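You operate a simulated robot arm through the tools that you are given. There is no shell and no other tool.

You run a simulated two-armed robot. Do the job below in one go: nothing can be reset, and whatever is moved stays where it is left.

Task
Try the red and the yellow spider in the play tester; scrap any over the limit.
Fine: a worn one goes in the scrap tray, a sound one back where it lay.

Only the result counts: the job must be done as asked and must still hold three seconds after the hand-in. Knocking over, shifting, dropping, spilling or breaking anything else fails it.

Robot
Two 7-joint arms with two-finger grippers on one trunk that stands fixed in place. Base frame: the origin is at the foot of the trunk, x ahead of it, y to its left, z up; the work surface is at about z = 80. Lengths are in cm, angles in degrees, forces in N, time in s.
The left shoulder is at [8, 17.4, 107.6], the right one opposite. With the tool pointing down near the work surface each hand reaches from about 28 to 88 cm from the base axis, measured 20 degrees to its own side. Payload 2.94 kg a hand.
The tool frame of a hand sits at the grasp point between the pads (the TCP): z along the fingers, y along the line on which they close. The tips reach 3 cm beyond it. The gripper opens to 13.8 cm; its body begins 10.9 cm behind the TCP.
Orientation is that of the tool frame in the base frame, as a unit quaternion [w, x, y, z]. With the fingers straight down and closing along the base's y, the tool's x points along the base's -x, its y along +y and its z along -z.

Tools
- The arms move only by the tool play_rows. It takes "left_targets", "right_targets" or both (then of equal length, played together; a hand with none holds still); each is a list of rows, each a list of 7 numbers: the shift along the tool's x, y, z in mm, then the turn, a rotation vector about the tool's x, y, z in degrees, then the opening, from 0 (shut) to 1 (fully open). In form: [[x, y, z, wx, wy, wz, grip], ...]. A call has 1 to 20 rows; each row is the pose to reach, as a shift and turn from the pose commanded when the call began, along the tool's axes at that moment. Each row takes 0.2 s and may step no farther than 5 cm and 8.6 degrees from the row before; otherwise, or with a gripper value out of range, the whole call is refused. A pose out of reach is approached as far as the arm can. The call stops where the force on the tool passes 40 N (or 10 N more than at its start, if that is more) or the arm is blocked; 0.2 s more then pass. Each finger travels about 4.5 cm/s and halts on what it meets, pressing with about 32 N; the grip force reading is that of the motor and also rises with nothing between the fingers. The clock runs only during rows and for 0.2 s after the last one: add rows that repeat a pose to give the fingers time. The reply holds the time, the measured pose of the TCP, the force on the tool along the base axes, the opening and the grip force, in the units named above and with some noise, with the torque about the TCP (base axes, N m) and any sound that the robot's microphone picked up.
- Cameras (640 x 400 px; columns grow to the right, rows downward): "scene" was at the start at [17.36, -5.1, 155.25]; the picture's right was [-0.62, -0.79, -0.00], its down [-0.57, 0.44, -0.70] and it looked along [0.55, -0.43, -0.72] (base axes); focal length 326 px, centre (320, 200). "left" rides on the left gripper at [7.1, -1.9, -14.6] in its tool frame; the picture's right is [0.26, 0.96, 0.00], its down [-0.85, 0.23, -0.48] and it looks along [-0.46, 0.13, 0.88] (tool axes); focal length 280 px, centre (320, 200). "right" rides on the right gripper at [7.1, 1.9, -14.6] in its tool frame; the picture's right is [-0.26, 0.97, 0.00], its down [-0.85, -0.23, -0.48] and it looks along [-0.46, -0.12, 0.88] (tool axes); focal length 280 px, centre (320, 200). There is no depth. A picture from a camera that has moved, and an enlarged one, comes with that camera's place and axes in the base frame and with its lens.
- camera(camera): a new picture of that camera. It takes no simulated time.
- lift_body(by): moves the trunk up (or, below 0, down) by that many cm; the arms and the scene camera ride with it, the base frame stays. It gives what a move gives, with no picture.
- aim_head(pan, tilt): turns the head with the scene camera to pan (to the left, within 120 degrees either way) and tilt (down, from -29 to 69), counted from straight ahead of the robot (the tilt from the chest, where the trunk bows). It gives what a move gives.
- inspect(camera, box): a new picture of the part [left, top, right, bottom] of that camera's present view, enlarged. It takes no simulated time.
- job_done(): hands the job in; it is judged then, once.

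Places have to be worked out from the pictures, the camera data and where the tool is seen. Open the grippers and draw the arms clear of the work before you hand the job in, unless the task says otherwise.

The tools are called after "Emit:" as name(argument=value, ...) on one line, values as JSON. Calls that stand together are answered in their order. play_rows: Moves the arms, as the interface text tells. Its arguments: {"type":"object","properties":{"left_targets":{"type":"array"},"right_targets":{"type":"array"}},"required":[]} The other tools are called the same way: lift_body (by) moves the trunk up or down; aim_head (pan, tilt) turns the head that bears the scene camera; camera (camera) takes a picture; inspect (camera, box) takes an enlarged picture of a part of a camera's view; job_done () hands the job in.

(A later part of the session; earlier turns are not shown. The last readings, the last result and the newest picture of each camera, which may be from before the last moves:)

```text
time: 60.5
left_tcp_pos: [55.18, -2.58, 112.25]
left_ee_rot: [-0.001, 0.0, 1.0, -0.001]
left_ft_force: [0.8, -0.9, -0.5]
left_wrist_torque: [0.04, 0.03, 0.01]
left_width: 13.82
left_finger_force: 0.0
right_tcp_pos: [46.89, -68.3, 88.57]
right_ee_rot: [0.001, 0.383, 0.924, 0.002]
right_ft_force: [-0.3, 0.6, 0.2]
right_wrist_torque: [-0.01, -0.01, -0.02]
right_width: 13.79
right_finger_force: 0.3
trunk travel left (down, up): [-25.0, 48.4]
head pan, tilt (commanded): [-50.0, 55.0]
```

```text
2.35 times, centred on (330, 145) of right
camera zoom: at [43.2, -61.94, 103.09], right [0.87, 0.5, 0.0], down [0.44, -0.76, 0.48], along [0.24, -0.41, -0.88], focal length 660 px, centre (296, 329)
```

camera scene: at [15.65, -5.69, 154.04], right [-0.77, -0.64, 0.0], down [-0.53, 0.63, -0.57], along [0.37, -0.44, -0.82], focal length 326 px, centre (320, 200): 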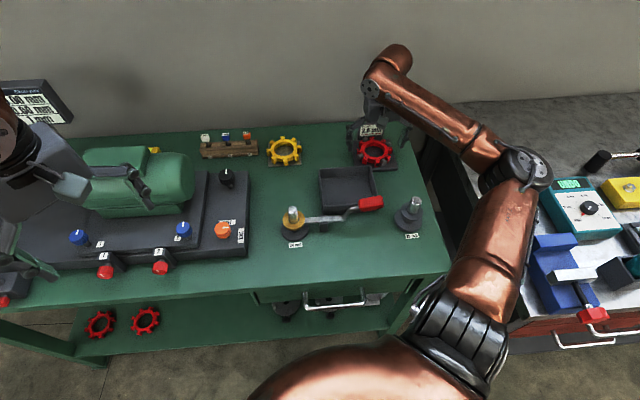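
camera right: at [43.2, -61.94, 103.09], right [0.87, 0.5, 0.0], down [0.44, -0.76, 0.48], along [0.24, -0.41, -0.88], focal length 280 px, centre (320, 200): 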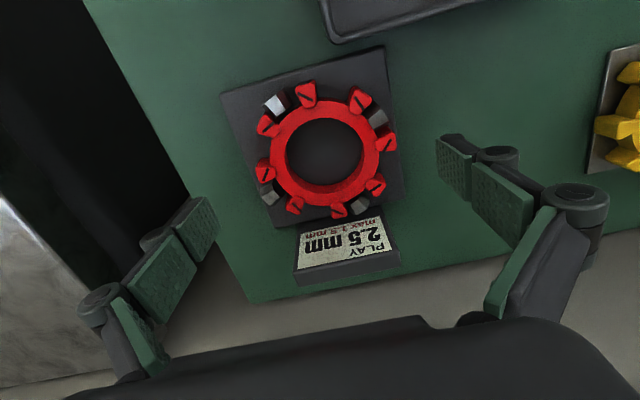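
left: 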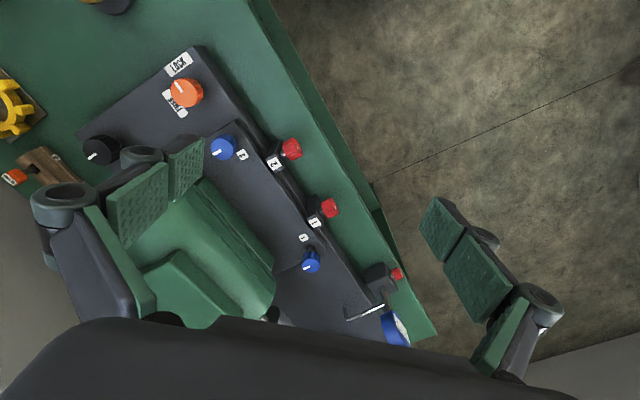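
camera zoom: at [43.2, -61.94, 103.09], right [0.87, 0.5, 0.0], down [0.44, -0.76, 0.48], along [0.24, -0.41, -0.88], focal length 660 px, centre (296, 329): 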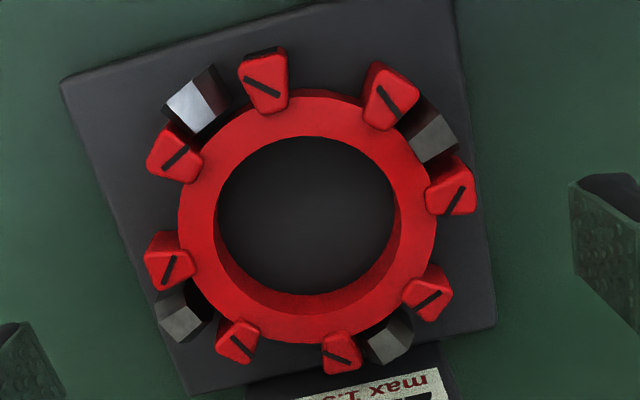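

The spider is about 3 mm toward +A of the hand. I shift 2 mm, go down to z ≈ 84.85 (the depth that gripped well before) and close.

Emit:
play_rows(right_targets=[[0, 2, 0, 0, 0, 0, 1], [0, 2, 15, 0, 0, 0, 1], [0, 2, 28, 0, 0, 0, 1], [0, 2, 35, 0, 0, 0, 1], [0, 2, 37, 0, 0, 0, 1], [0, 2, 37, 0, 0, 0, 0.9], [0, 2, 37, 0, 0, 0, 0.82], [0, 2, 37, 0, 0, 0, 0.76], [0, 2, 37, 0, 0, 0, 0.72], [0, 2, 37, 0, 0, 0, 0.72]])

Emit:
inspect(camera="scene", box=[335, 110, 425, 170])

```text
time: 62.7
left_tcp_pos: [55.11, -2.49, 112.32]
left_ee_rot: [0.0, -0.001, 1.0, 0.0]
left_ft_force: [0.7, -0.9, 0.0]
left_wrist_torque: [0.0, 0.02, -0.01]
left_width: 13.79
left_finger_force: 0.0
right_tcp_pos: [47.1, -68.08, 84.87]
right_ee_rot: [0.003, 0.382, 0.924, 0.001]
right_ft_force: [3.1, 0.4, 4.5]
right_wrist_torque: [0.25, -0.19, -0.16]
right_width: 10.63
right_finger_force: 32.0
trunk travel left (down, up): [-25.0, 48.4]
head pan, tilt (commanded): [-50.0, 55.0]
```

```text
6.67 times, centred on (380, 140) of scene
camera zoom: at [15.64, -5.64, 154.04], right [-0.77, -0.64, 0.0], down [-0.53, 0.63, -0.57], along [0.37, -0.44, -0.82], focal length 2172 px, centre (-80, 600)
```

zoom: 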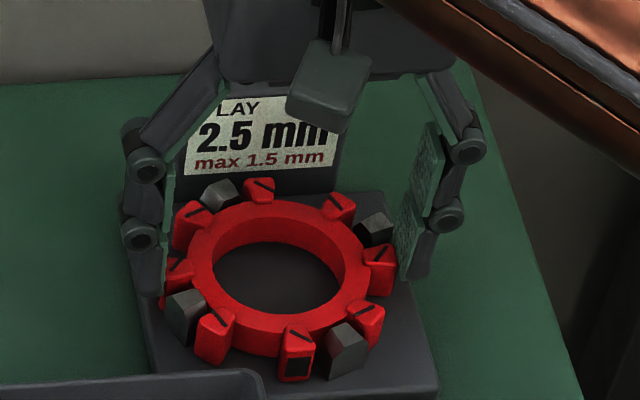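

Gripped at 10.63 cm. I lift straight up out of the posts, slowly at first, to z ≈ 95.

Emit:
play_rows(right_targets=[[0, 0, -4, 0, 0, 0, 0.7], [0, 0, -9, 0, 0, 0, 0.7], [0, 0, -15, 0, 0, 0, 0.7], [0, 0, -25, 0, 0, 0, 0.7], [0, 0, -45, 0, 0, 0, 0.7], [0, 0, -70, 0, 0, 0, 0.7], [0, 0, -95, 0, 0, 0, 0.7], [0, 0, -105, 0, 0, 0, 0.7], [0, 0, -105, 0, 0, 0, 0.7]])

Emit:
camera(camera="scene")

Emit:
camera(camera="right")

```text
time: 64.7
left_tcp_pos: [55.13, -2.71, 112.17]
left_ee_rot: [0.0, 0.0, 1.0, 0.001]
left_ft_force: [0.3, -0.5, -0.4]
left_wrist_torque: [0.01, 0.0, -0.01]
left_width: 13.79
left_finger_force: 0.1
right_tcp_pos: [47.07, -68.01, 95.34]
right_ee_rot: [0.001, 0.382, 0.924, 0.002]
right_ft_force: [0.8, -0.1, -0.6]
right_wrist_torque: [0.0, 0.01, 0.02]
right_width: 10.63
right_finger_force: 32.3
trunk travel left (down, up): [-25.0, 48.4]
head pan, tilt (commanded): [-50.0, 55.0]
```

```text
taken
camera scene: at [15.66, -5.71, 154.03], right [-0.77, -0.64, 0.0], down [-0.53, 0.63, -0.57], along [0.37, -0.44, -0.82], focal length 326 px, centre (320, 200)
```

scene: 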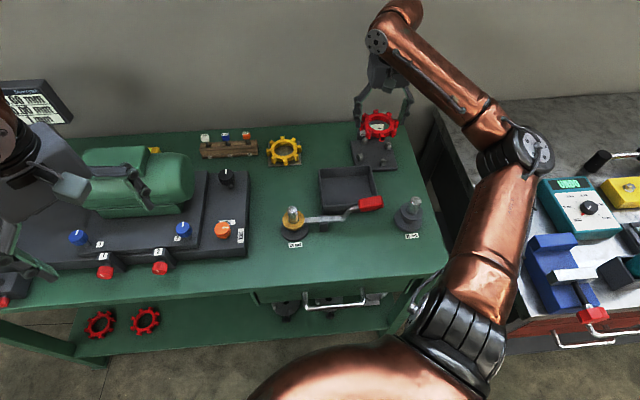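

```text
taken
camera right: at [43.33, -61.8, 109.94], right [0.87, 0.5, 0.0], down [0.44, -0.76, 0.48], along [0.24, -0.41, -0.88], focal length 280 px, centre (320, 200)
```

right: 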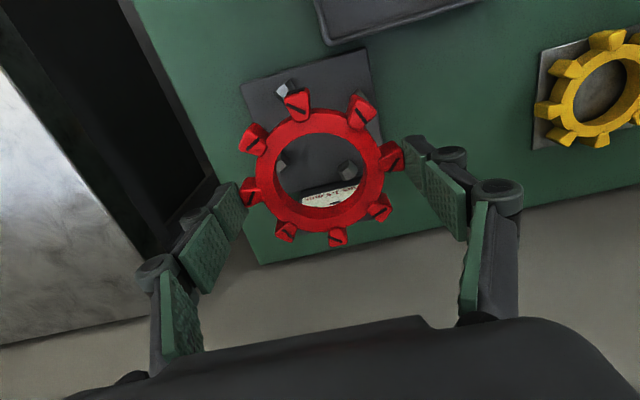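

Clear of the tester. I carry the spider over the tray centre at z ≈ 100, turning the hand by 21.4° so the teeth sit slantwise to the tray walls (more slack).

Emit:
play_rows(right_targets=[[5, 4, -25, 0, 0, 0, 0.7], [20, 15, -45, 0, 0, 0, 0.7], [42, 32, -50, 0, 0, -4, 0.7], [65, 49, -50, 0, 0, -8, 0.7], [88, 67, -50, 0, 0, -13, 0.7], [110, 83, -50, 0, 0, -18, 0.7], [124, 94, -50, 0, 0, -21.4, 0.7], [130.3, 98.6, -50, 0, 0, -21.4, 0.7], [130.3, 98.6, -50, 0, 0, -21.4, 0.7]])

Emit:
camera(camera="right")

Emit:
inspect(camera="scene", box=[290, 100, 450, 240])

```text
time: 66.7
left_tcp_pos: [55.03, -2.56, 112.34]
left_ee_rot: [0.0, 0.0, 1.0, -0.001]
left_ft_force: [-0.3, -0.4, 0.8]
left_wrist_torque: [0.01, -0.02, -0.03]
left_width: 13.79
left_finger_force: 0.0
right_tcp_pos: [44.81, -51.92, 100.26]
right_ee_rot: [0.002, 0.204, 0.979, 0.001]
right_ft_force: [-0.5, 0.0, -1.2]
right_wrist_torque: [0.03, 0.0, -0.05]
right_width: 10.63
right_finger_force: 31.8
trunk travel left (down, up): [-25.0, 48.4]
head pan, tilt (commanded): [-50.0, 55.0]
```

```text
taken
camera right: at [38.97, -47.38, 114.9], right [0.63, 0.78, 0.0], down [0.68, -0.55, 0.48], along [0.38, -0.3, -0.88], focal length 280 px, centre (320, 200)
```

right: 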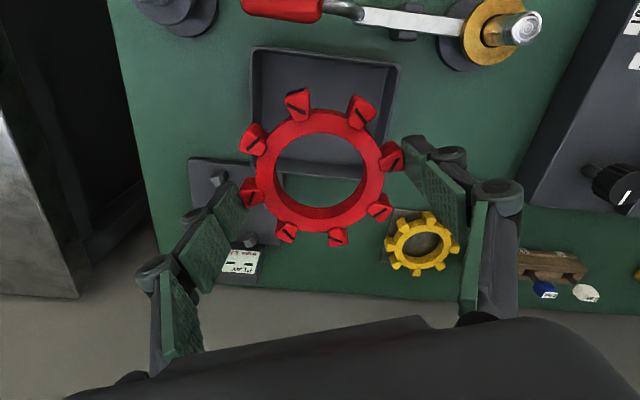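

```text
2.86 times, centred on (370, 170) of scene
camera zoom: at [15.65, -5.69, 154.03], right [-0.77, -0.64, 0.0], down [-0.53, 0.63, -0.57], along [0.37, -0.44, -0.82], focal length 931 px, centre (177, 286)
```

zoom: 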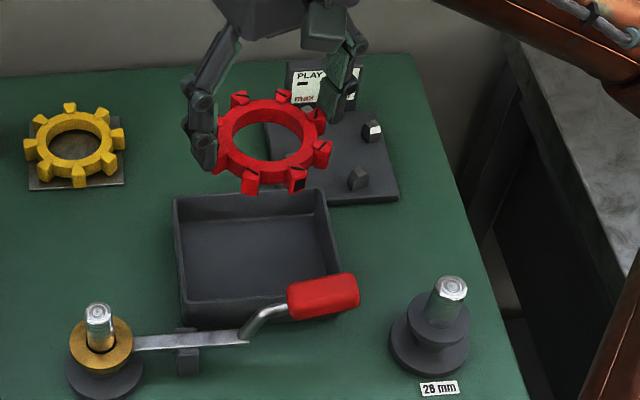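

Well placed over the tray. I lower to z ≈ 90 (spider ~2.5 cm above the rim) and check the walls around it.

Emit:
play_rows(right_targets=[[0, 0, 25, 0, 0, 0, 0.7], [0, 0, 50, 0, 0, 0, 0.7], [0, 0, 75, 0, 0, 0, 0.7], [0, 0, 95, 0, 0, 0, 0.7], [0, 0, 102, 0, 0, 0, 0.7], [0, 0, 102, 0, 0, 0, 0.7]])

Emit:
camera(camera="right")

Emit:
inspect(camera="right", box=[200, 60, 440, 260])

Emit:
inspect(camera="scene", box=[310, 120, 420, 220])

```text
time: 68.1
left_tcp_pos: [55.12, -2.57, 112.25]
left_ee_rot: [0.001, 0.0, 1.0, -0.001]
left_ft_force: [0.7, -0.2, 0.6]
left_wrist_torque: [0.01, -0.02, -0.01]
left_width: 13.78
left_finger_force: 0.1
right_tcp_pos: [44.8, -51.83, 90.14]
right_ee_rot: [0.002, 0.204, 0.979, 0.001]
right_ft_force: [-0.8, 0.4, -1.0]
right_wrist_torque: [0.0, -0.02, -0.01]
right_width: 10.65
right_finger_force: 31.9
trunk travel left (down, up): [-25.0, 48.4]
head pan, tilt (commanded): [-50.0, 55.0]
```

```text
taken
camera right: at [39.05, -47.34, 104.7], right [0.63, 0.78, 0.0], down [0.68, -0.55, 0.48], along [0.37, -0.3, -0.88], focal length 280 px, centre (320, 200)
```

right: 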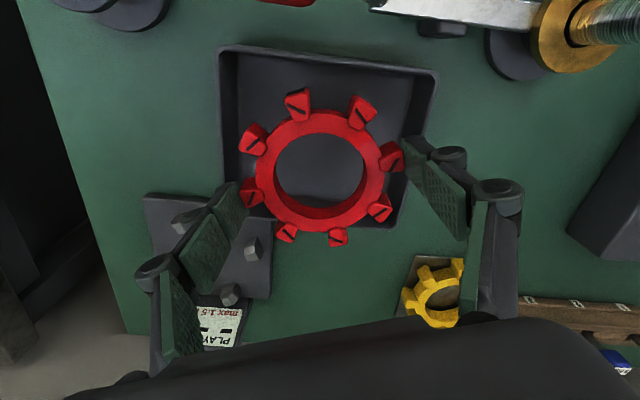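

```text
2.00 times, centred on (320, 160) of right
camera zoom: at [39.05, -47.34, 104.7], right [0.63, 0.78, 0.0], down [0.68, -0.55, 0.48], along [0.37, -0.3, -0.88], focal length 561 px, centre (320, 280)
```

zoom: 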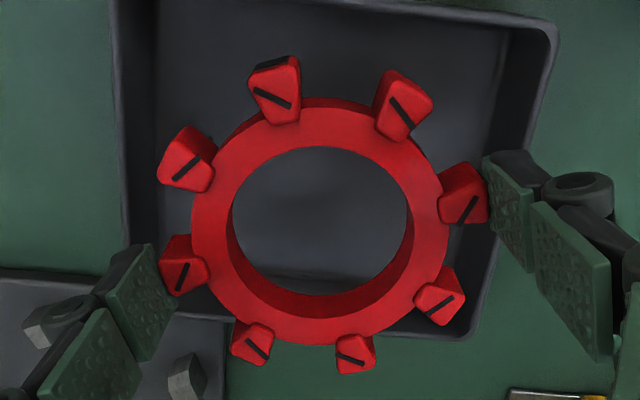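

```text
4.00 times, centred on (365, 170) of scene
camera zoom: at [15.64, -5.68, 154.04], right [-0.77, -0.64, 0.0], down [-0.53, 0.63, -0.57], along [0.37, -0.44, -0.82], focal length 1303 px, centre (140, 320)
```

zoom: 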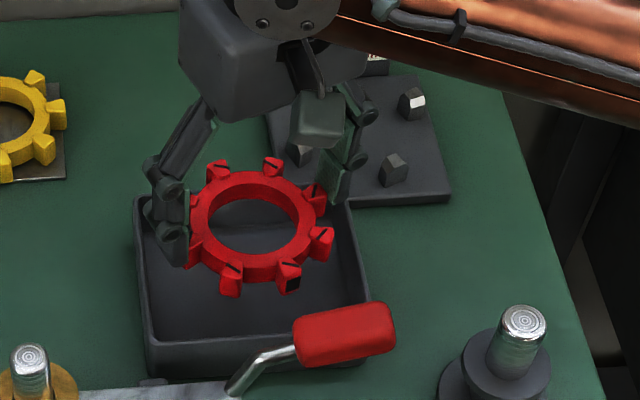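

The spider is within ~3 mm of the tray's middle; a small correction toward the near wall is needed. I shift 2 mm and lower to just above the rim (z ≈ 88.2), then look again.

Emit:
play_rows(right_targets=[[2, 0.6, 5, 0, 0, 0, 0.7], [2, 0.6, 12, 0, 0, 0, 0.7], [2, 0.6, 19, 0, 0, 0, 0.7], [2, 0.6, 19, 0, 0, 0, 0.7]])

Emit:
inspect(camera="right", box=[180, 10, 460, 250])

Emit:
inspect(camera="scene", box=[310, 140, 420, 220])

```text
time: 69.1
left_tcp_pos: [55.07, -2.53, 112.08]
left_ee_rot: [0.0, 0.001, 1.0, -0.001]
left_ft_force: [0.3, 0.0, -0.2]
left_wrist_torque: [-0.05, 0.0, 0.01]
left_width: 13.8
left_finger_force: 0.1
right_tcp_pos: [44.63, -51.79, 88.17]
right_ee_rot: [0.002, 0.203, 0.979, 0.001]
right_ft_force: [0.7, 0.1, -1.3]
right_wrist_torque: [-0.02, -0.04, -0.04]
right_width: 10.62
right_finger_force: 32.1
trunk travel left (down, up): [-25.0, 48.4]
head pan, tilt (commanded): [-50.0, 55.0]
```

```text
1.67 times, centred on (320, 130) of right
camera zoom: at [38.86, -47.24, 102.83], right [0.63, 0.78, 0.0], down [0.68, -0.55, 0.48], along [0.38, -0.3, -0.88], focal length 467 px, centre (320, 317)
```

zoom: 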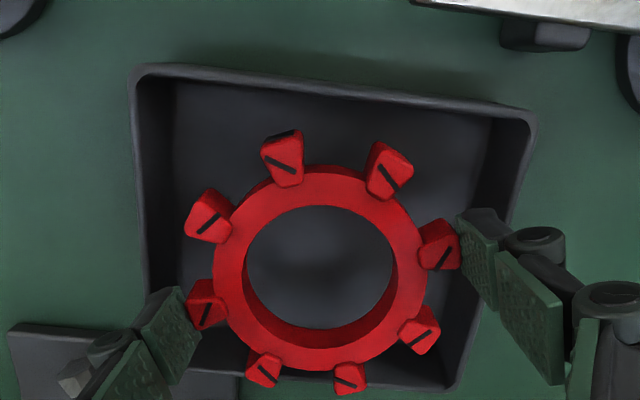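

```text
5.00 times, centred on (365, 180) of scene
camera zoom: at [15.64, -5.67, 154.04], right [-0.77, -0.64, 0.0], down [-0.53, 0.63, -0.57], along [0.37, -0.44, -0.82], focal length 1629 px, centre (95, 300)
```

zoom: 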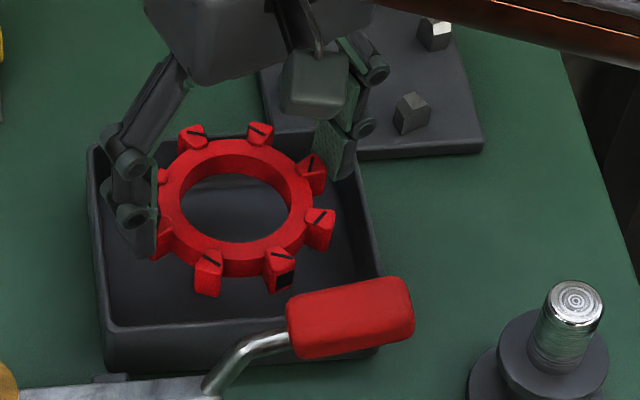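

Spider centre is now within ~1.5 mm of the tray centre. I shift 1 mm more and lower inside the tray to z ≈ 85.2, watching the force.

Emit:
play_rows(right_targets=[[1, 0, 3, 0, 0, 0, 0.7], [1, 0, 8, 0, 0, 0, 0.7], [1, 0, 13, 0, 0, 0, 0.7], [1, 0, 18, 0, 0, 0, 0.7], [1, 0, 23, 0, 0, 0, 0.7], [1, 0, 28, 0, 0, 0, 0.7], [1, 0, 30, 0, 0, 0, 0.7], [1, 0, 30, 0, 0, 0, 0.7]])

Emit:
inspect(camera="right", box=[180, 10, 460, 250])

Emit:
inspect(camera="scene", box=[310, 140, 420, 220])

```text
time: 70.9
left_tcp_pos: [55.07, -2.69, 112.24]
left_ee_rot: [0.0, 0.0, 1.0, 0.0]
left_ft_force: [0.7, 1.1, -0.1]
left_wrist_torque: [0.02, -0.01, 0.01]
left_width: 13.81
left_finger_force: 0.1
right_tcp_pos: [44.62, -51.62, 85.18]
right_ee_rot: [0.002, 0.205, 0.979, 0.001]
right_ft_force: [1.0, 0.9, 0.0]
right_wrist_torque: [-0.03, 0.0, 0.01]
right_width: 10.6
right_finger_force: 31.8
trunk travel left (down, up): [-25.0, 48.4]
head pan, tilt (commanded): [-50.0, 55.0]
```

```text
1.67 times, centred on (320, 130) of right
camera zoom: at [38.78, -47.2, 99.82], right [0.63, 0.78, 0.0], down [0.68, -0.55, 0.48], along [0.38, -0.3, -0.88], focal length 467 px, centre (320, 317)
```

zoom: 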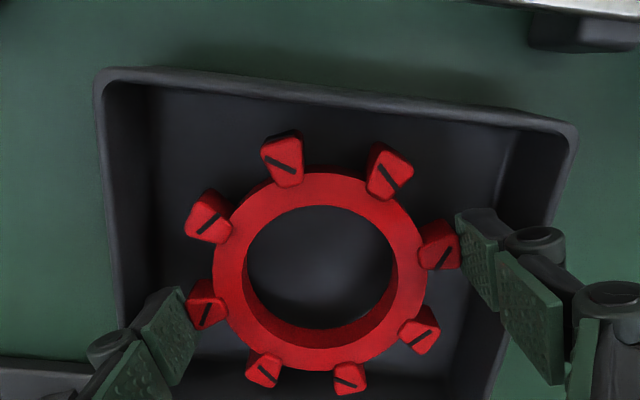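

```text
5.00 times, centred on (365, 180) of scene
camera zoom: at [15.64, -5.68, 154.03], right [-0.77, -0.64, 0.0], down [-0.53, 0.63, -0.57], along [0.37, -0.44, -0.82], focal length 1629 px, centre (95, 300)
```

zoom: 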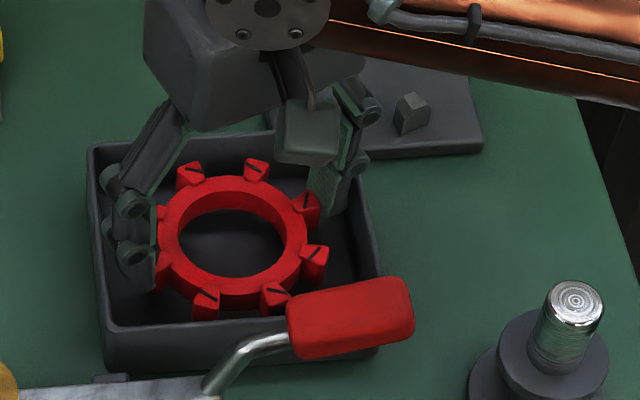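

Inside the tray with no contact. I lower a few millimetres more to reduce the drop.

Emit:
play_rows(right_targets=[[0, 0, 2, 0, 0, 0, 0.7], [0, 0, 4, 0, 0, 0, 0.7], [0, 0, 5, 0, 0, 0, 0.7]])

```text
time: 71.7
left_tcp_pos: [55.24, -2.63, 112.3]
left_ee_rot: [0.0, 0.001, 1.0, 0.0]
left_ft_force: [0.0, 0.1, 0.3]
left_wrist_torque: [0.02, 0.0, 0.0]
left_width: 13.78
left_finger_force: 0.0
right_tcp_pos: [44.6, -51.67, 84.65]
right_ee_rot: [0.002, 0.204, 0.979, 0.0]
right_ft_force: [0.0, -0.9, -1.1]
right_wrist_torque: [0.02, 0.03, 0.0]
right_width: 10.62
right_finger_force: 31.3
trunk travel left (down, up): [-25.0, 48.4]
head pan, tilt (commanded): [-50.0, 55.0]
```

Still free of contact. Two more small steps down, checking the force.

Emit:
play_rows(right_targets=[[0, 0, 1.5, 0, 0, 0, 0.7], [0, 0, 3, 0, 0, 0, 0.7], [0, 0, 3, 0, 0, 0, 0.7]])

Emit:
inspect(camera="scene", box=[310, 140, 420, 220])

```text
time: 72.5
left_tcp_pos: [55.15, -2.61, 112.26]
left_ee_rot: [0.0, 0.0, 1.0, 0.001]
left_ft_force: [0.7, 0.6, 0.5]
left_wrist_torque: [-0.02, 0.0, 0.01]
left_width: 13.81
left_finger_force: 0.0
right_tcp_pos: [44.51, -51.58, 84.38]
right_ee_rot: [0.001, 0.204, 0.979, 0.0]
right_ft_force: [-0.8, -0.1, -1.8]
right_wrist_torque: [-0.03, -0.01, -0.01]
right_width: 10.64
right_finger_force: 33.0
trunk travel left (down, up): [-25.0, 48.4]
head pan, tilt (commanded): [-50.0, 55.0]
```

```text
5.00 times, centred on (365, 180) of scene
camera zoom: at [15.64, -5.68, 154.03], right [-0.77, -0.64, 0.0], down [-0.53, 0.63, -0.57], along [0.37, -0.44, -0.82], focal length 1629 px, centre (95, 300)
```

zoom: 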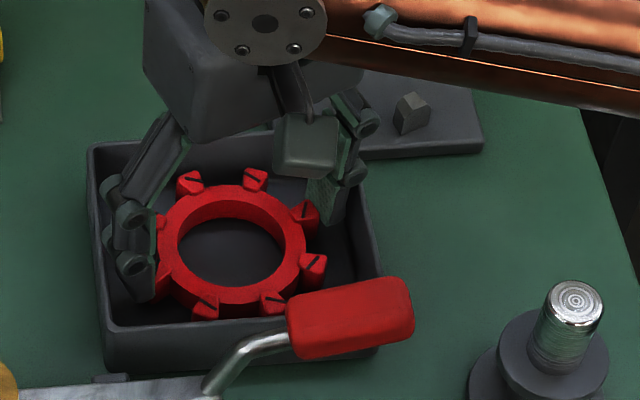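

About 4 mm above the floor with no contact. I open just enough to release (11.3 cm) and then rise straight out.

Emit:
play_rows(right_targets=[[0, 0, 0, 0, 0, 0, 0.78], [0, 0, 0, 0, 0, 0, 0.8], [0, 0, 0, 0, 0, 0, 0.82], [0, 0, 0, 0, 0, 0, 0.82], [0, 0, 0, 0, 0, 0, 0.82]])

Emit:
inspect(camera="scene", box=[310, 140, 420, 220])

Emit:
camera(camera="right")

```text
time: 73.7
left_tcp_pos: [55.07, -2.59, 112.23]
left_ee_rot: [0.0, 0.0, 1.0, 0.0]
left_ft_force: [0.5, 0.3, -0.5]
left_wrist_torque: [-0.01, -0.03, 0.0]
left_width: 13.77
left_finger_force: 0.0
right_tcp_pos: [44.52, -51.66, 84.42]
right_ee_rot: [0.003, 0.205, 0.979, 0.0]
right_ft_force: [-0.6, 0.7, 0.7]
right_wrist_torque: [-0.03, 0.02, 0.01]
right_width: 11.32
right_finger_force: 0.2
trunk travel left (down, up): [-25.0, 48.4]
head pan, tilt (commanded): [-50.0, 55.0]
```

```text
5.00 times, centred on (365, 180) of scene
camera zoom: at [15.64, -5.67, 154.04], right [-0.77, -0.64, 0.0], down [-0.53, 0.63, -0.57], along [0.37, -0.44, -0.82], focal length 1629 px, centre (95, 300)
```

zoom: 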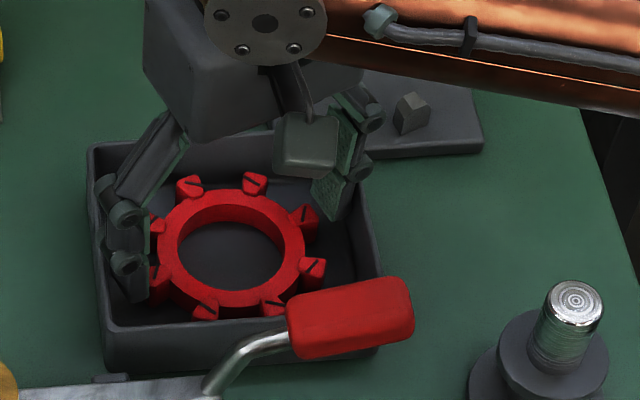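

```text
taken
camera right: at [38.77, -47.19, 99.01], right [0.63, 0.78, 0.0], down [0.68, -0.55, 0.48], along [0.38, -0.3, -0.88], focal length 280 px, centre (320, 200)
```

right: 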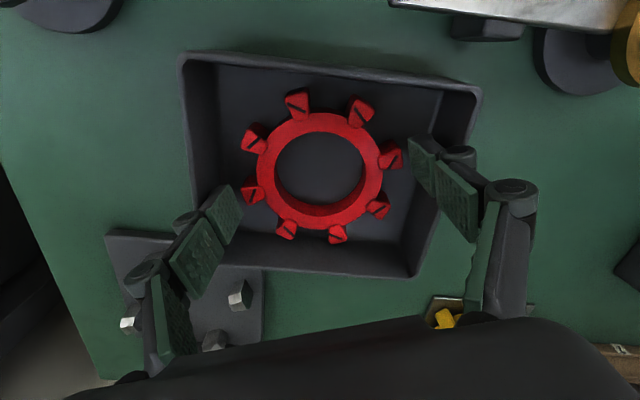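

The red spider lies flat in the tray, fingers free. I rise straight up.

Emit:
play_rows(right_targets=[[0, 0, -8, 0, 0, 0, 0.82], [0, 0, -20, 0, 0, 0, 0.82], [0, 0, -40, 0, 0, 0, 0.82], [0, 0, -70, 0, 0, 0, 0.9], [0, 0, -105, 0, 0, 0, 1], [0, 0, -140, 0, 0, 0, 1], [0, 0, -160, 0, 0, 0, 1], [0, 0, -160, 0, 0, 0, 1]])

Emit:
camera(camera="right")

Emit:
camera(camera="scene")

```text
time: 75.5
left_tcp_pos: [55.09, -2.63, 112.22]
left_ee_rot: [0.0, -0.001, 1.0, 0.0]
left_ft_force: [0.3, -0.1, 0.7]
left_wrist_torque: [-0.01, 0.02, -0.02]
left_width: 13.78
left_finger_force: 0.0
right_tcp_pos: [44.62, -51.68, 100.39]
right_ee_rot: [0.002, 0.204, 0.979, 0.002]
right_ft_force: [-0.6, -0.6, -0.8]
right_wrist_torque: [0.0, -0.02, -0.03]
right_width: 13.81
right_finger_force: 0.0
trunk travel left (down, up): [-25.0, 48.4]
head pan, tilt (commanded): [-50.0, 55.0]
```

```text
taken
camera right: at [38.78, -47.16, 115.08], right [0.63, 0.78, 0.0], down [0.68, -0.55, 0.48], along [0.37, -0.3, -0.88], focal length 280 px, centre (320, 200)
```

right: 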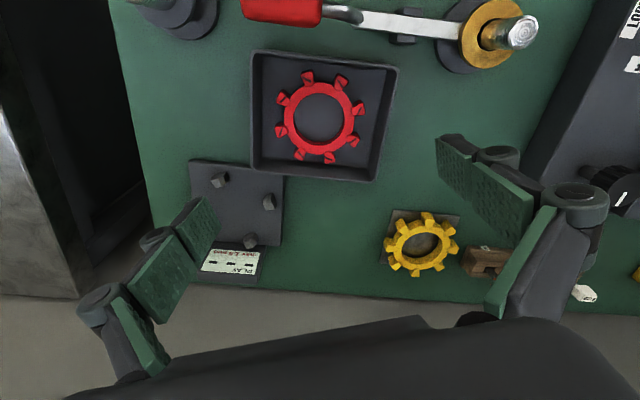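

```text
taken
camera scene: at [15.65, -5.69, 154.03], right [-0.77, -0.64, 0.0], down [-0.53, 0.63, -0.57], along [0.37, -0.44, -0.82], focal length 326 px, centre (320, 200)
```

scene: 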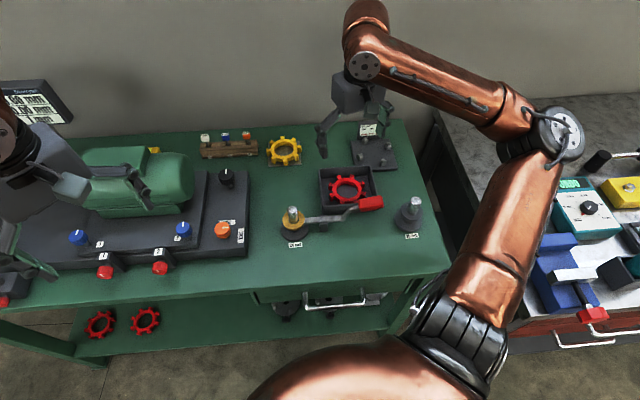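

Red is scrapped. Now the yellow one: I enlarge the current wrist view to measure its place and tooth angle.

Emit:
inspect(camera="right", box=[365, 190, 515, 290])

Emit:
inspect(camera="scene", box=[190, 120, 330, 180])

```text
4.00 times, centred on (440, 240) of right
camera zoom: at [38.78, -47.16, 115.08], right [0.63, 0.78, 0.0], down [0.68, -0.55, 0.48], along [0.37, -0.3, -0.88], focal length 1122 px, centre (-160, 40)
```

zoom: 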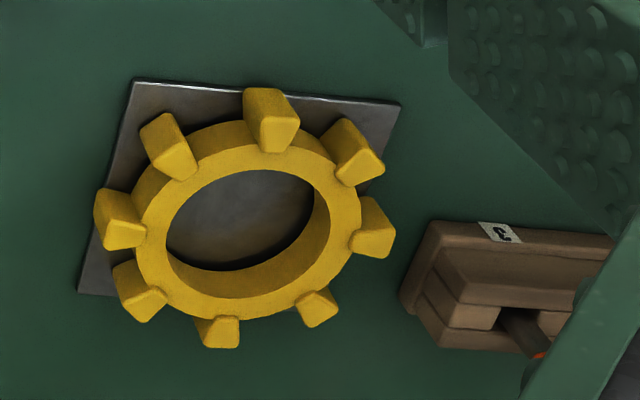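

```text
4.57 times, centred on (260, 150) of scene
camera zoom: at [15.65, -5.69, 154.03], right [-0.77, -0.64, 0.0], down [-0.53, 0.63, -0.57], along [0.37, -0.44, -0.82], focal length 1489 px, centre (594, 429)
```

zoom: 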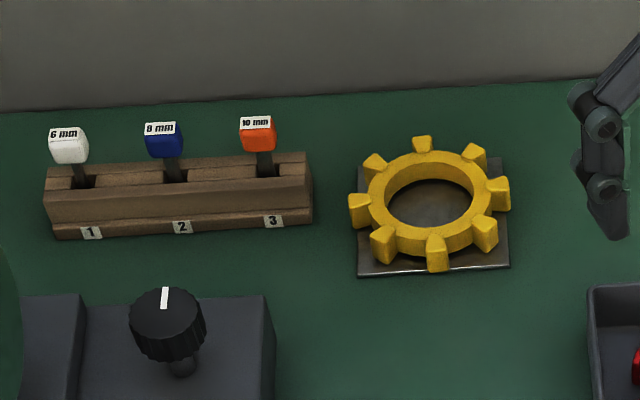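

I move the hand over the yellow spider at z ≈ 97 to see it from above and test the far reach.

Emit:
play_rows(right_targets=[[-20, 9, 0, 0, 0, 0, 1], [-45, 20, 0, 0, 0, 0, 1], [-75, 34, 0, 0, 0, 0, 1], [-105, 48, -5, 0, 0, 0, 1], [-135, 62, -5, 0, 0, 0, 1], [-165, 75, 0, 0, 0, 0, 1], [-190, 87, 10, 0, 0, 0, 1], [-208, 95, 25, 0, 0, 0, 1], [-215.7, 98.3, 34, 0, 0, 0, 1], [-215.7, 98.3, 34, 0, 0, 0, 1]])

Emit:
camera(camera="right")

Emit:
camera(camera="scene")

```text
time: 77.7
left_tcp_pos: [55.16, -2.6, 112.23]
left_ee_rot: [0.001, 0.0, 1.0, 0.001]
left_ft_force: [0.7, 0.5, -0.3]
left_wrist_torque: [-0.02, 0.0, 0.01]
left_width: 13.81
left_finger_force: 0.0
right_tcp_pos: [68.26, -51.43, 97.12]
right_ee_rot: [0.001, 0.205, 0.979, 0.0]
right_ft_force: [0.9, -0.4, 0.8]
right_wrist_torque: [0.0, -0.01, -0.01]
right_width: 13.79
right_finger_force: 0.2
trunk travel left (down, up): [-25.0, 48.4]
head pan, tilt (commanded): [-50.0, 55.0]
```

```text
taken
camera right: at [62.48, -46.85, 111.71], right [0.63, 0.78, 0.0], down [0.68, -0.55, 0.48], along [0.38, -0.3, -0.88], focal length 280 px, centre (320, 200)
```

right: 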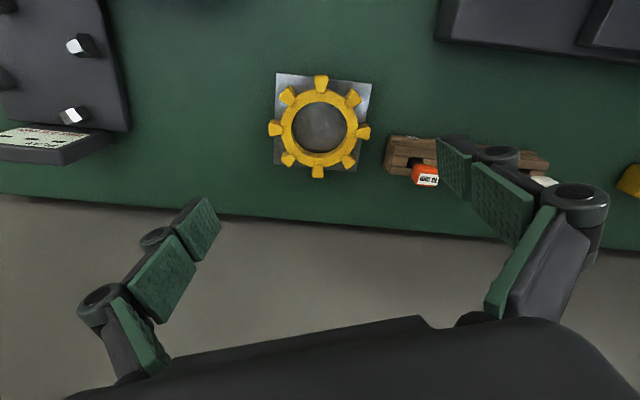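

```text
taken
camera scene: at [15.64, -5.66, 154.04], right [-0.77, -0.64, 0.0], down [-0.53, 0.63, -0.57], along [0.37, -0.44, -0.82], focal length 326 px, centre (320, 200)
```

scene: 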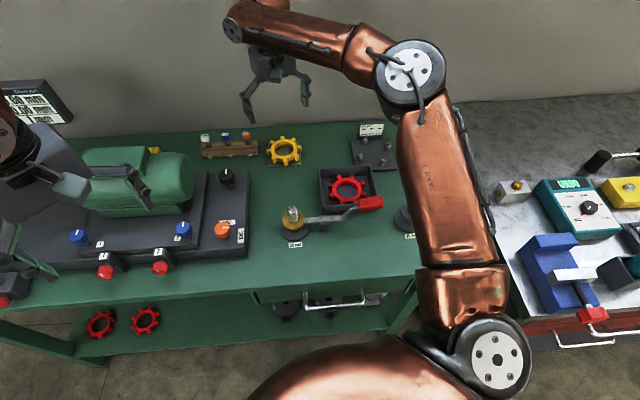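

Reached without trouble. I enlarge the yellow spider to get its centre and tooth angles.

Emit:
inspect(camera="right", box=[255, 60, 385, 190])

Emit:
inspect(camera="right", box=[200, 50, 500, 230])

```text
3.08 times, centred on (320, 125) of right
camera zoom: at [62.48, -46.85, 111.71], right [0.63, 0.78, 0.0], down [0.68, -0.55, 0.48], along [0.38, -0.3, -0.88], focal length 863 px, centre (320, 431)
```

zoom: 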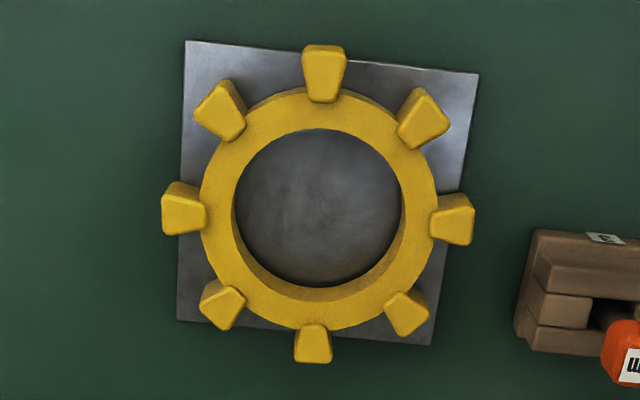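

```text
2.13 times, centred on (350, 140) of right
camera zoom: at [62.48, -46.85, 111.71], right [0.63, 0.78, 0.0], down [0.68, -0.55, 0.48], along [0.38, -0.3, -0.88], focal length 598 px, centre (256, 328)
```

zoom: 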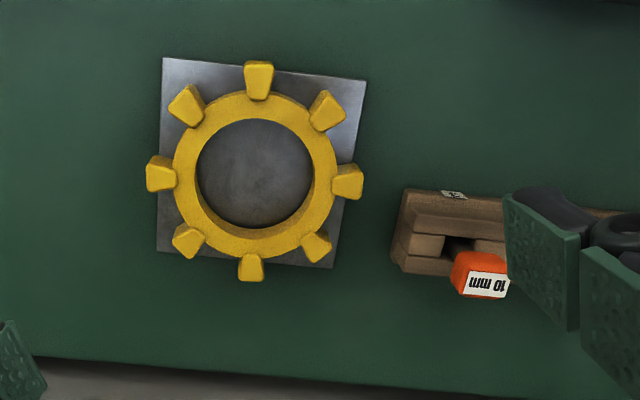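

Yellow: centre ≈ [68.44, -51.68], centred on its steel plate, teeth at 45k + 4.3°. The rack's near corner is at about 48°, so I'll close along 94.3° (nearly base y). I turn the hand, re-centre and come down to z ≈ 90.

Emit:
play_rows(right_targets=[[-1, -0.5, 0, 0, 0, -7, 1], [-2, -1, 5, 0, 0, -14, 1], [-2.7, -1.5, 15, 0, 0, -21, 1], [-2.7, -1.5, 30, 0, 0, -27.84, 1], [-2.7, -1.5, 50, 0, 0, -27.84, 1], [-2.7, -1.5, 65, 0, 0, -27.84, 1], [-2.7, -1.5, 70, 0, 0, -27.84, 1], [-2.7, -1.5, 70, 0, 0, -27.84, 1]])

Emit:
camera(camera="right")

Emit:
inspect(camera="right", box=[220, 60, 420, 230])

Emit:
inspect(camera="scene", box=[190, 60, 350, 180])

```text
time: 79.5
left_tcp_pos: [55.08, -2.67, 112.25]
left_ee_rot: [0.0, 0.0, 1.0, 0.0]
left_ft_force: [0.4, 0.3, -0.5]
left_wrist_torque: [0.02, 0.02, -0.01]
left_width: 13.8
left_finger_force: 0.0
right_tcp_pos: [68.22, -51.61, 90.2]
right_ee_rot: [0.004, -0.038, 0.999, 0.0]
right_ft_force: [0.4, 0.0, -0.3]
right_wrist_torque: [-0.01, -0.01, 0.03]
right_width: 13.8
right_finger_force: 0.0
trunk travel left (down, up): [-25.0, 48.4]
head pan, tilt (commanded): [-50.0, 55.0]
```

```text
taken
camera right: at [61.05, -50.21, 104.76], right [0.19, 0.98, 0.0], down [0.86, -0.17, 0.48], along [0.47, -0.09, -0.88], focal length 280 px, centre (320, 200)
```

right: 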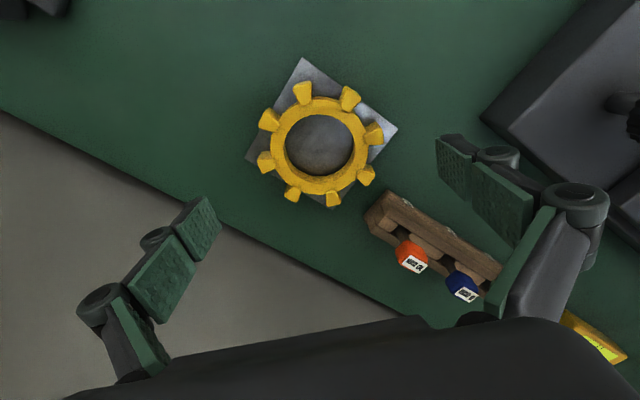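

```text
2.35 times, centred on (320, 145) of right
camera zoom: at [61.05, -50.21, 104.76], right [0.19, 0.98, 0.0], down [0.86, -0.17, 0.48], along [0.47, -0.09, -0.88], focal length 660 px, centre (320, 329)
```

zoom: 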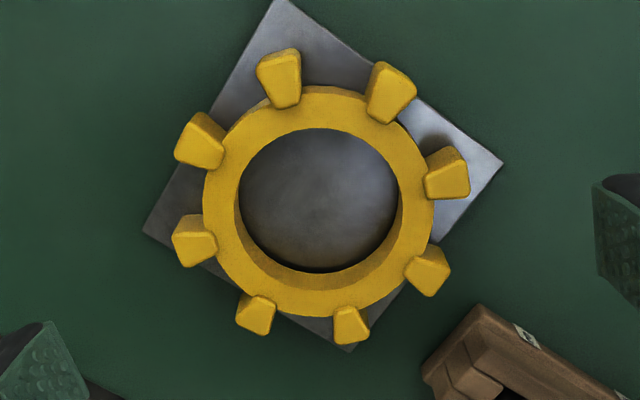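

```text
3.33 times, centred on (270, 120) of scene
camera zoom: at [15.65, -5.67, 154.04], right [-0.77, -0.64, 0.0], down [-0.53, 0.63, -0.57], along [0.37, -0.44, -0.82], focal length 1086 px, centre (487, 467)
```

zoom: 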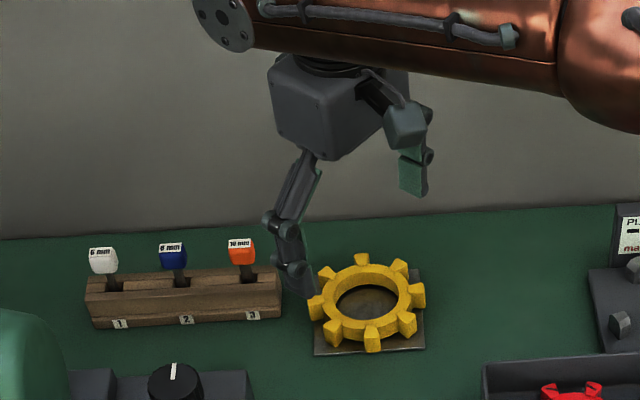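

Centre confirmed at [68.46, -51.65], angle ≈ 4.1°. I correct 2 mm and go down to TCP z ≈ 84.

Emit:
play_rows(right_targets=[[-1.9, -0.9, 12, 0, 0, 0, 1], [-1.9, -0.9, 26, 0, 0, 0, 1], [-1.9, -0.9, 40, 0, 0, 0, 1], [-1.9, -0.9, 50, 0, 0, 0, 1], [-1.9, -0.9, 57, 0, 0, 0, 1], [-1.9, -0.9, 61, 0, 0, 0, 1], [-1.9, -0.9, 61, 0, 0, 0, 1]])

Emit:
camera(camera="right")

Emit:
inspect(camera="scene", box=[210, 80, 340, 180])

```text
time: 81.1
left_tcp_pos: [55.12, -2.6, 112.17]
left_ee_rot: [0.001, 0.001, 1.0, 0.0]
left_ft_force: [0.5, 0.0, 0.0]
left_wrist_torque: [0.02, 0.04, 0.0]
left_width: 13.78
left_finger_force: 0.0
right_tcp_pos: [67.05, -51.52, 84.48]
right_ee_rot: [0.004, -0.037, 0.999, 0.001]
right_ft_force: [-0.3, 0.8, 0.4]
right_wrist_torque: [0.0, 0.01, -0.01]
right_width: 13.78
right_finger_force: 0.1
right hand out of reach, approached as far as the arm can: row 1, 2, 3, 4, 5, 6, 7
trunk travel left (down, up): [-25.0, 48.4]
head pan, tilt (commanded): [-50.0, 55.0]
```

```text
taken
camera right: at [59.72, -50.18, 99.13], right [0.19, 0.98, 0.0], down [0.86, -0.17, 0.48], along [0.47, -0.09, -0.88], focal length 280 px, centre (320, 200)
```

right: 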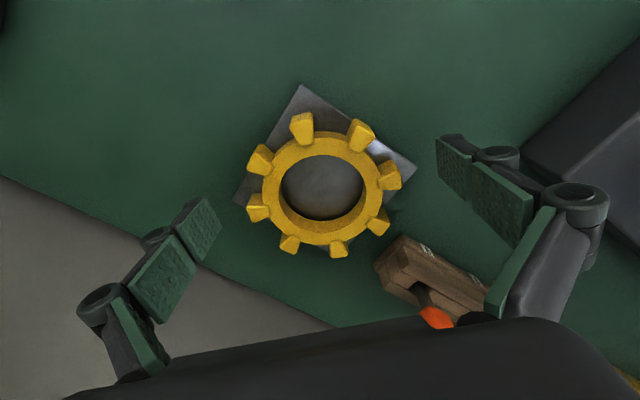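

```text
4.00 times, centred on (275, 130) of scene
camera zoom: at [15.65, -5.67, 154.04], right [-0.77, -0.64, 0.0], down [-0.53, 0.63, -0.57], along [0.37, -0.44, -0.82], focal length 1303 px, centre (500, 480)
```

zoom: 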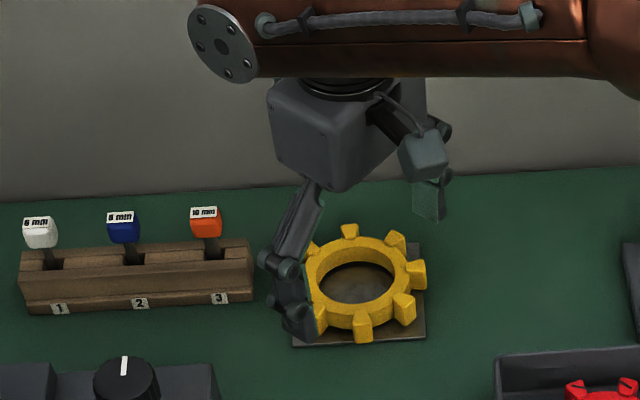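

At this trunk height the low reach ends at x ≈ 67. I raise both hands (left for clearance over the motor) and then lower the trunk 8 cm, which brings the shoulders forward.

Emit:
play_rows(right_targets=[[0, 0, -15, 0, 0, 0, 1], [0, 0, -35, 0, 0, 0, 1], [0, 0, -60, 0, 0, 0, 1], [0, 0, -85, 0, 0, 0, 1], [0, 0, -110, 0, 0, 0, 1], [0, 0, -125, 0, 0, 0, 1]], left_targets=[[0, 0, -15, 0, 0, 0, 1], [0, 0, -30, 0, 0, 0, 1], [0, 0, -50, 0, 0, 0, 1], [0, 0, -70, 0, 0, 0, 1], [0, 0, -85, 0, 0, 0, 1], [0, 0, -90, 0, 0, 0, 1]])

Emit:
lift_body(by=-8)

Emit:
camera(camera="scene")

```text
time: 82.5
left_tcp_pos: [55.1, -2.7, 121.15]
left_ee_rot: [-0.001, 0.0, 1.0, -0.001]
left_ft_force: [0.3, -0.3, 1.0]
left_wrist_torque: [0.01, 0.0, -0.01]
left_width: 13.8
left_finger_force: 0.1
right_tcp_pos: [66.86, -51.41, 97.03]
right_ee_rot: [0.002, -0.038, 0.999, 0.0]
right_ft_force: [0.7, 0.1, 0.9]
right_wrist_torque: [-0.02, 0.02, 0.0]
right_width: 13.79
right_finger_force: 0.1
trunk travel left (down, up): [-25.0, 48.4]
head pan, tilt (commanded): [-50.0, 55.0]
```

```text
time: 83.6
left_tcp_pos: [55.04, -2.65, 113.4]
left_ee_rot: [0.0, 0.001, 1.0, 0.001]
left_ft_force: [-0.1, 0.5, 0.1]
left_wrist_torque: [-0.03, -0.07, 0.0]
left_width: 13.81
left_finger_force: 0.0
right_tcp_pos: [66.92, -51.4, 89.25]
right_ee_rot: [0.003, -0.037, 0.999, 0.0]
right_ft_force: [0.2, 0.6, 0.2]
right_wrist_torque: [-0.03, -0.06, 0.0]
right_width: 13.81
right_finger_force: 0.0
trunk travel left (down, up): [-17.0, 56.4]
head pan, tilt (commanded): [-50.0, 55.0]
```

```text
taken
camera scene: at [22.2, -5.64, 145.49], right [-0.77, -0.64, 0.0], down [-0.53, 0.63, -0.57], along [0.37, -0.44, -0.82], focal length 326 px, centre (320, 200)
```

scene: 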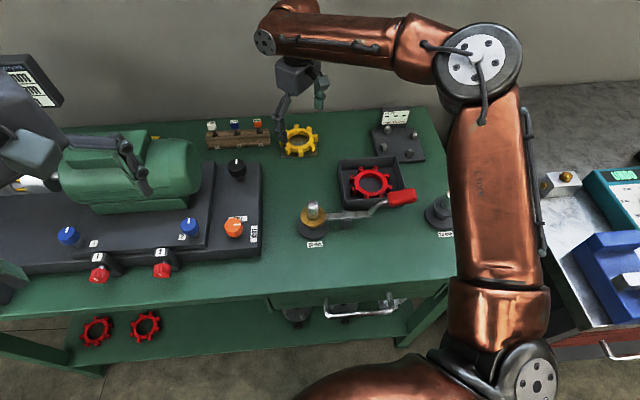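

The trunk's chest came forward 6.5 cm. I re-centre laterally over the yellow spider and check before going down.

Emit:
play_rows(right_targets=[[-8, -2, 0, 0, 0, 0, 1], [-15.2, -3.7, 0, 0, 0, 0, 1], [-15.2, -3.7, 0, 0, 0, 0, 1]])

Emit:
inspect(camera="right", box=[220, 60, 420, 230])

```text
time: 84.4
left_tcp_pos: [55.08, -2.6, 113.18]
left_ee_rot: [0.0, 0.0, 1.0, 0.0]
left_ft_force: [0.7, 0.7, 0.2]
left_wrist_torque: [0.01, 0.0, 0.03]
left_width: 13.81
left_finger_force: 0.0
right_tcp_pos: [68.58, -51.79, 89.16]
right_ee_rot: [0.003, -0.036, 0.999, 0.0]
right_ft_force: [0.2, -0.7, 0.1]
right_wrist_torque: [0.03, 0.0, 0.02]
right_width: 13.81
right_finger_force: 0.1
trunk travel left (down, up): [-17.0, 56.4]
head pan, tilt (commanded): [-50.0, 55.0]
```

```text
2.35 times, centred on (320, 145) of right
camera zoom: at [61.23, -50.47, 103.65], right [0.19, 0.98, 0.0], down [0.86, -0.17, 0.48], along [0.47, -0.09, -0.88], focal length 660 px, centre (320, 329)
```

zoom: 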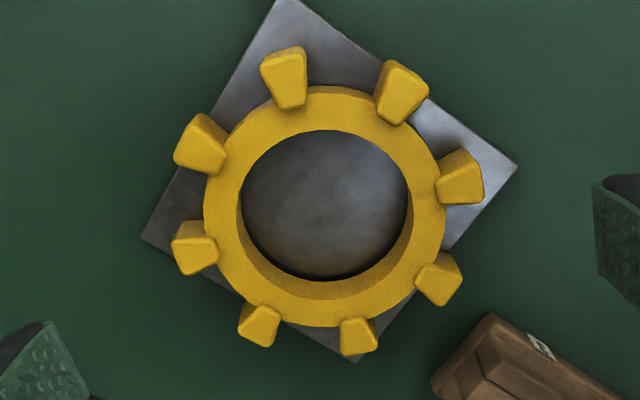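

Centre again [68.45, -51.66]; the hand is within 1.5 mm. I descend to z ≈ 84 with a 1.4 mm correction.

Emit:
play_rows(right_targets=[[0, 1.4, 10, 0, 0, 0, 1], [0, 1.4, 22, 0, 0, 0, 1], [0, 1.4, 34, 0, 0, 0, 1], [0, 1.4, 44, 0, 0, 0, 1], [0, 1.4, 50, 0, 0, 0, 1], [0, 1.4, 52, 0, 0, 0, 1], [0, 1.4, 52, 0, 0, 0, 1]])

Emit:
inspect(camera="right", box=[180, 60, 480, 270])

Emit:
inspect(camera="scene", box=[230, 70, 350, 170])

```text
time: 86.0
left_tcp_pos: [55.13, -2.58, 113.06]
left_ee_rot: [0.0, 0.0, 1.0, -0.001]
left_ft_force: [-0.3, -0.6, -0.2]
left_wrist_torque: [0.01, 0.0, -0.02]
left_width: 13.83
left_finger_force: 0.1
right_tcp_pos: [68.61, -51.56, 83.91]
right_ee_rot: [0.002, -0.038, 0.999, 0.0]
right_ft_force: [-0.5, 1.2, -0.6]
right_wrist_torque: [0.04, 0.02, 0.02]
right_width: 13.85
right_finger_force: 0.0
trunk travel left (down, up): [-17.0, 56.4]
head pan, tilt (commanded): [-50.0, 55.0]
```

```text
1.90 times, centred on (330, 165) of right
camera zoom: at [61.25, -50.24, 98.44], right [0.19, 0.98, 0.0], down [0.86, -0.17, 0.48], along [0.47, -0.09, -0.88], focal length 534 px, centre (301, 267)
```

zoom: 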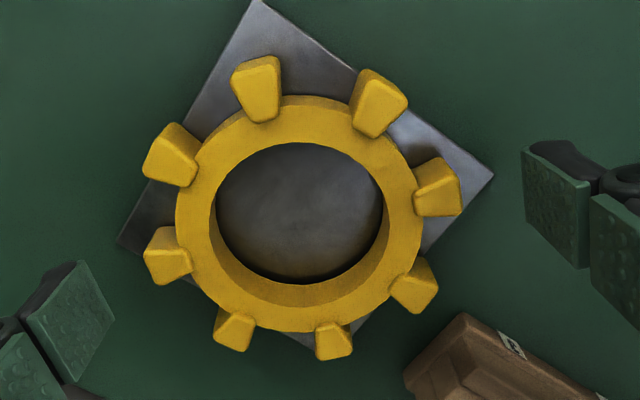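

```text
4.00 times, centred on (290, 120) of scene
camera zoom: at [22.35, -5.68, 145.43], right [-0.77, -0.64, 0.0], down [-0.53, 0.63, -0.57], along [0.37, -0.44, -0.82], focal length 1303 px, centre (440, 520)
```

zoom: 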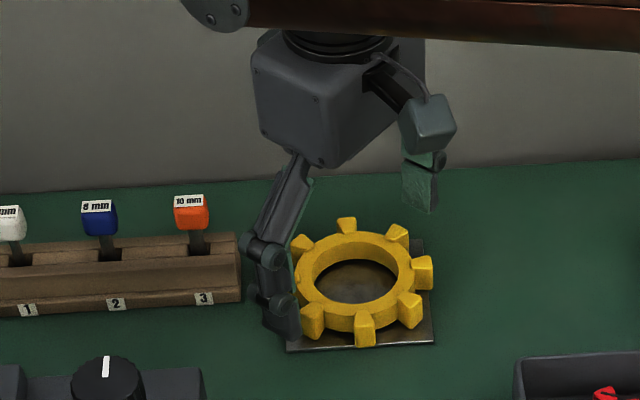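

In position around the two teeth near ±y, clear of the rack. I close the fingers.

Emit:
play_rows(right_targets=[[0, 0, 0, 0, 0, 0, 0.9], [0, 0, 0, 0, 0, 0, 0.82], [0, 0, 0, 0, 0, 0, 0.76], [0, 0, 0, 0, 0, 0, 0.7], [0, 0, 0, 0, 0, 0, 0.7], [0, 0, 0, 0, 0, 0, 0.7]])

Emit:
camera(camera="right")

```text
time: 87.4
left_tcp_pos: [55.15, -2.62, 113.3]
left_ee_rot: [0.001, -0.001, 1.0, 0.0]
left_ft_force: [-0.7, -0.1, -0.3]
left_wrist_torque: [0.0, -0.01, -0.03]
left_width: 13.82
left_finger_force: 0.1
right_tcp_pos: [68.61, -51.57, 83.88]
right_ee_rot: [0.002, -0.038, 0.999, 0.0]
right_ft_force: [1.5, -3.0, 4.0]
right_wrist_torque: [-0.26, 0.02, 0.11]
right_width: 10.61
right_finger_force: 31.8
trunk travel left (down, up): [-17.0, 56.4]
head pan, tilt (commanded): [-50.0, 55.0]
```

```text
taken
camera right: at [61.24, -50.27, 98.49], right [0.19, 0.98, 0.0], down [0.86, -0.17, 0.48], along [0.47, -0.09, -0.88], focal length 280 px, centre (320, 200)
```

right: 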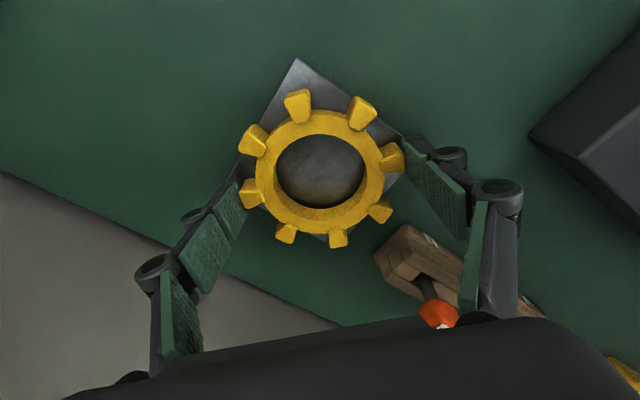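

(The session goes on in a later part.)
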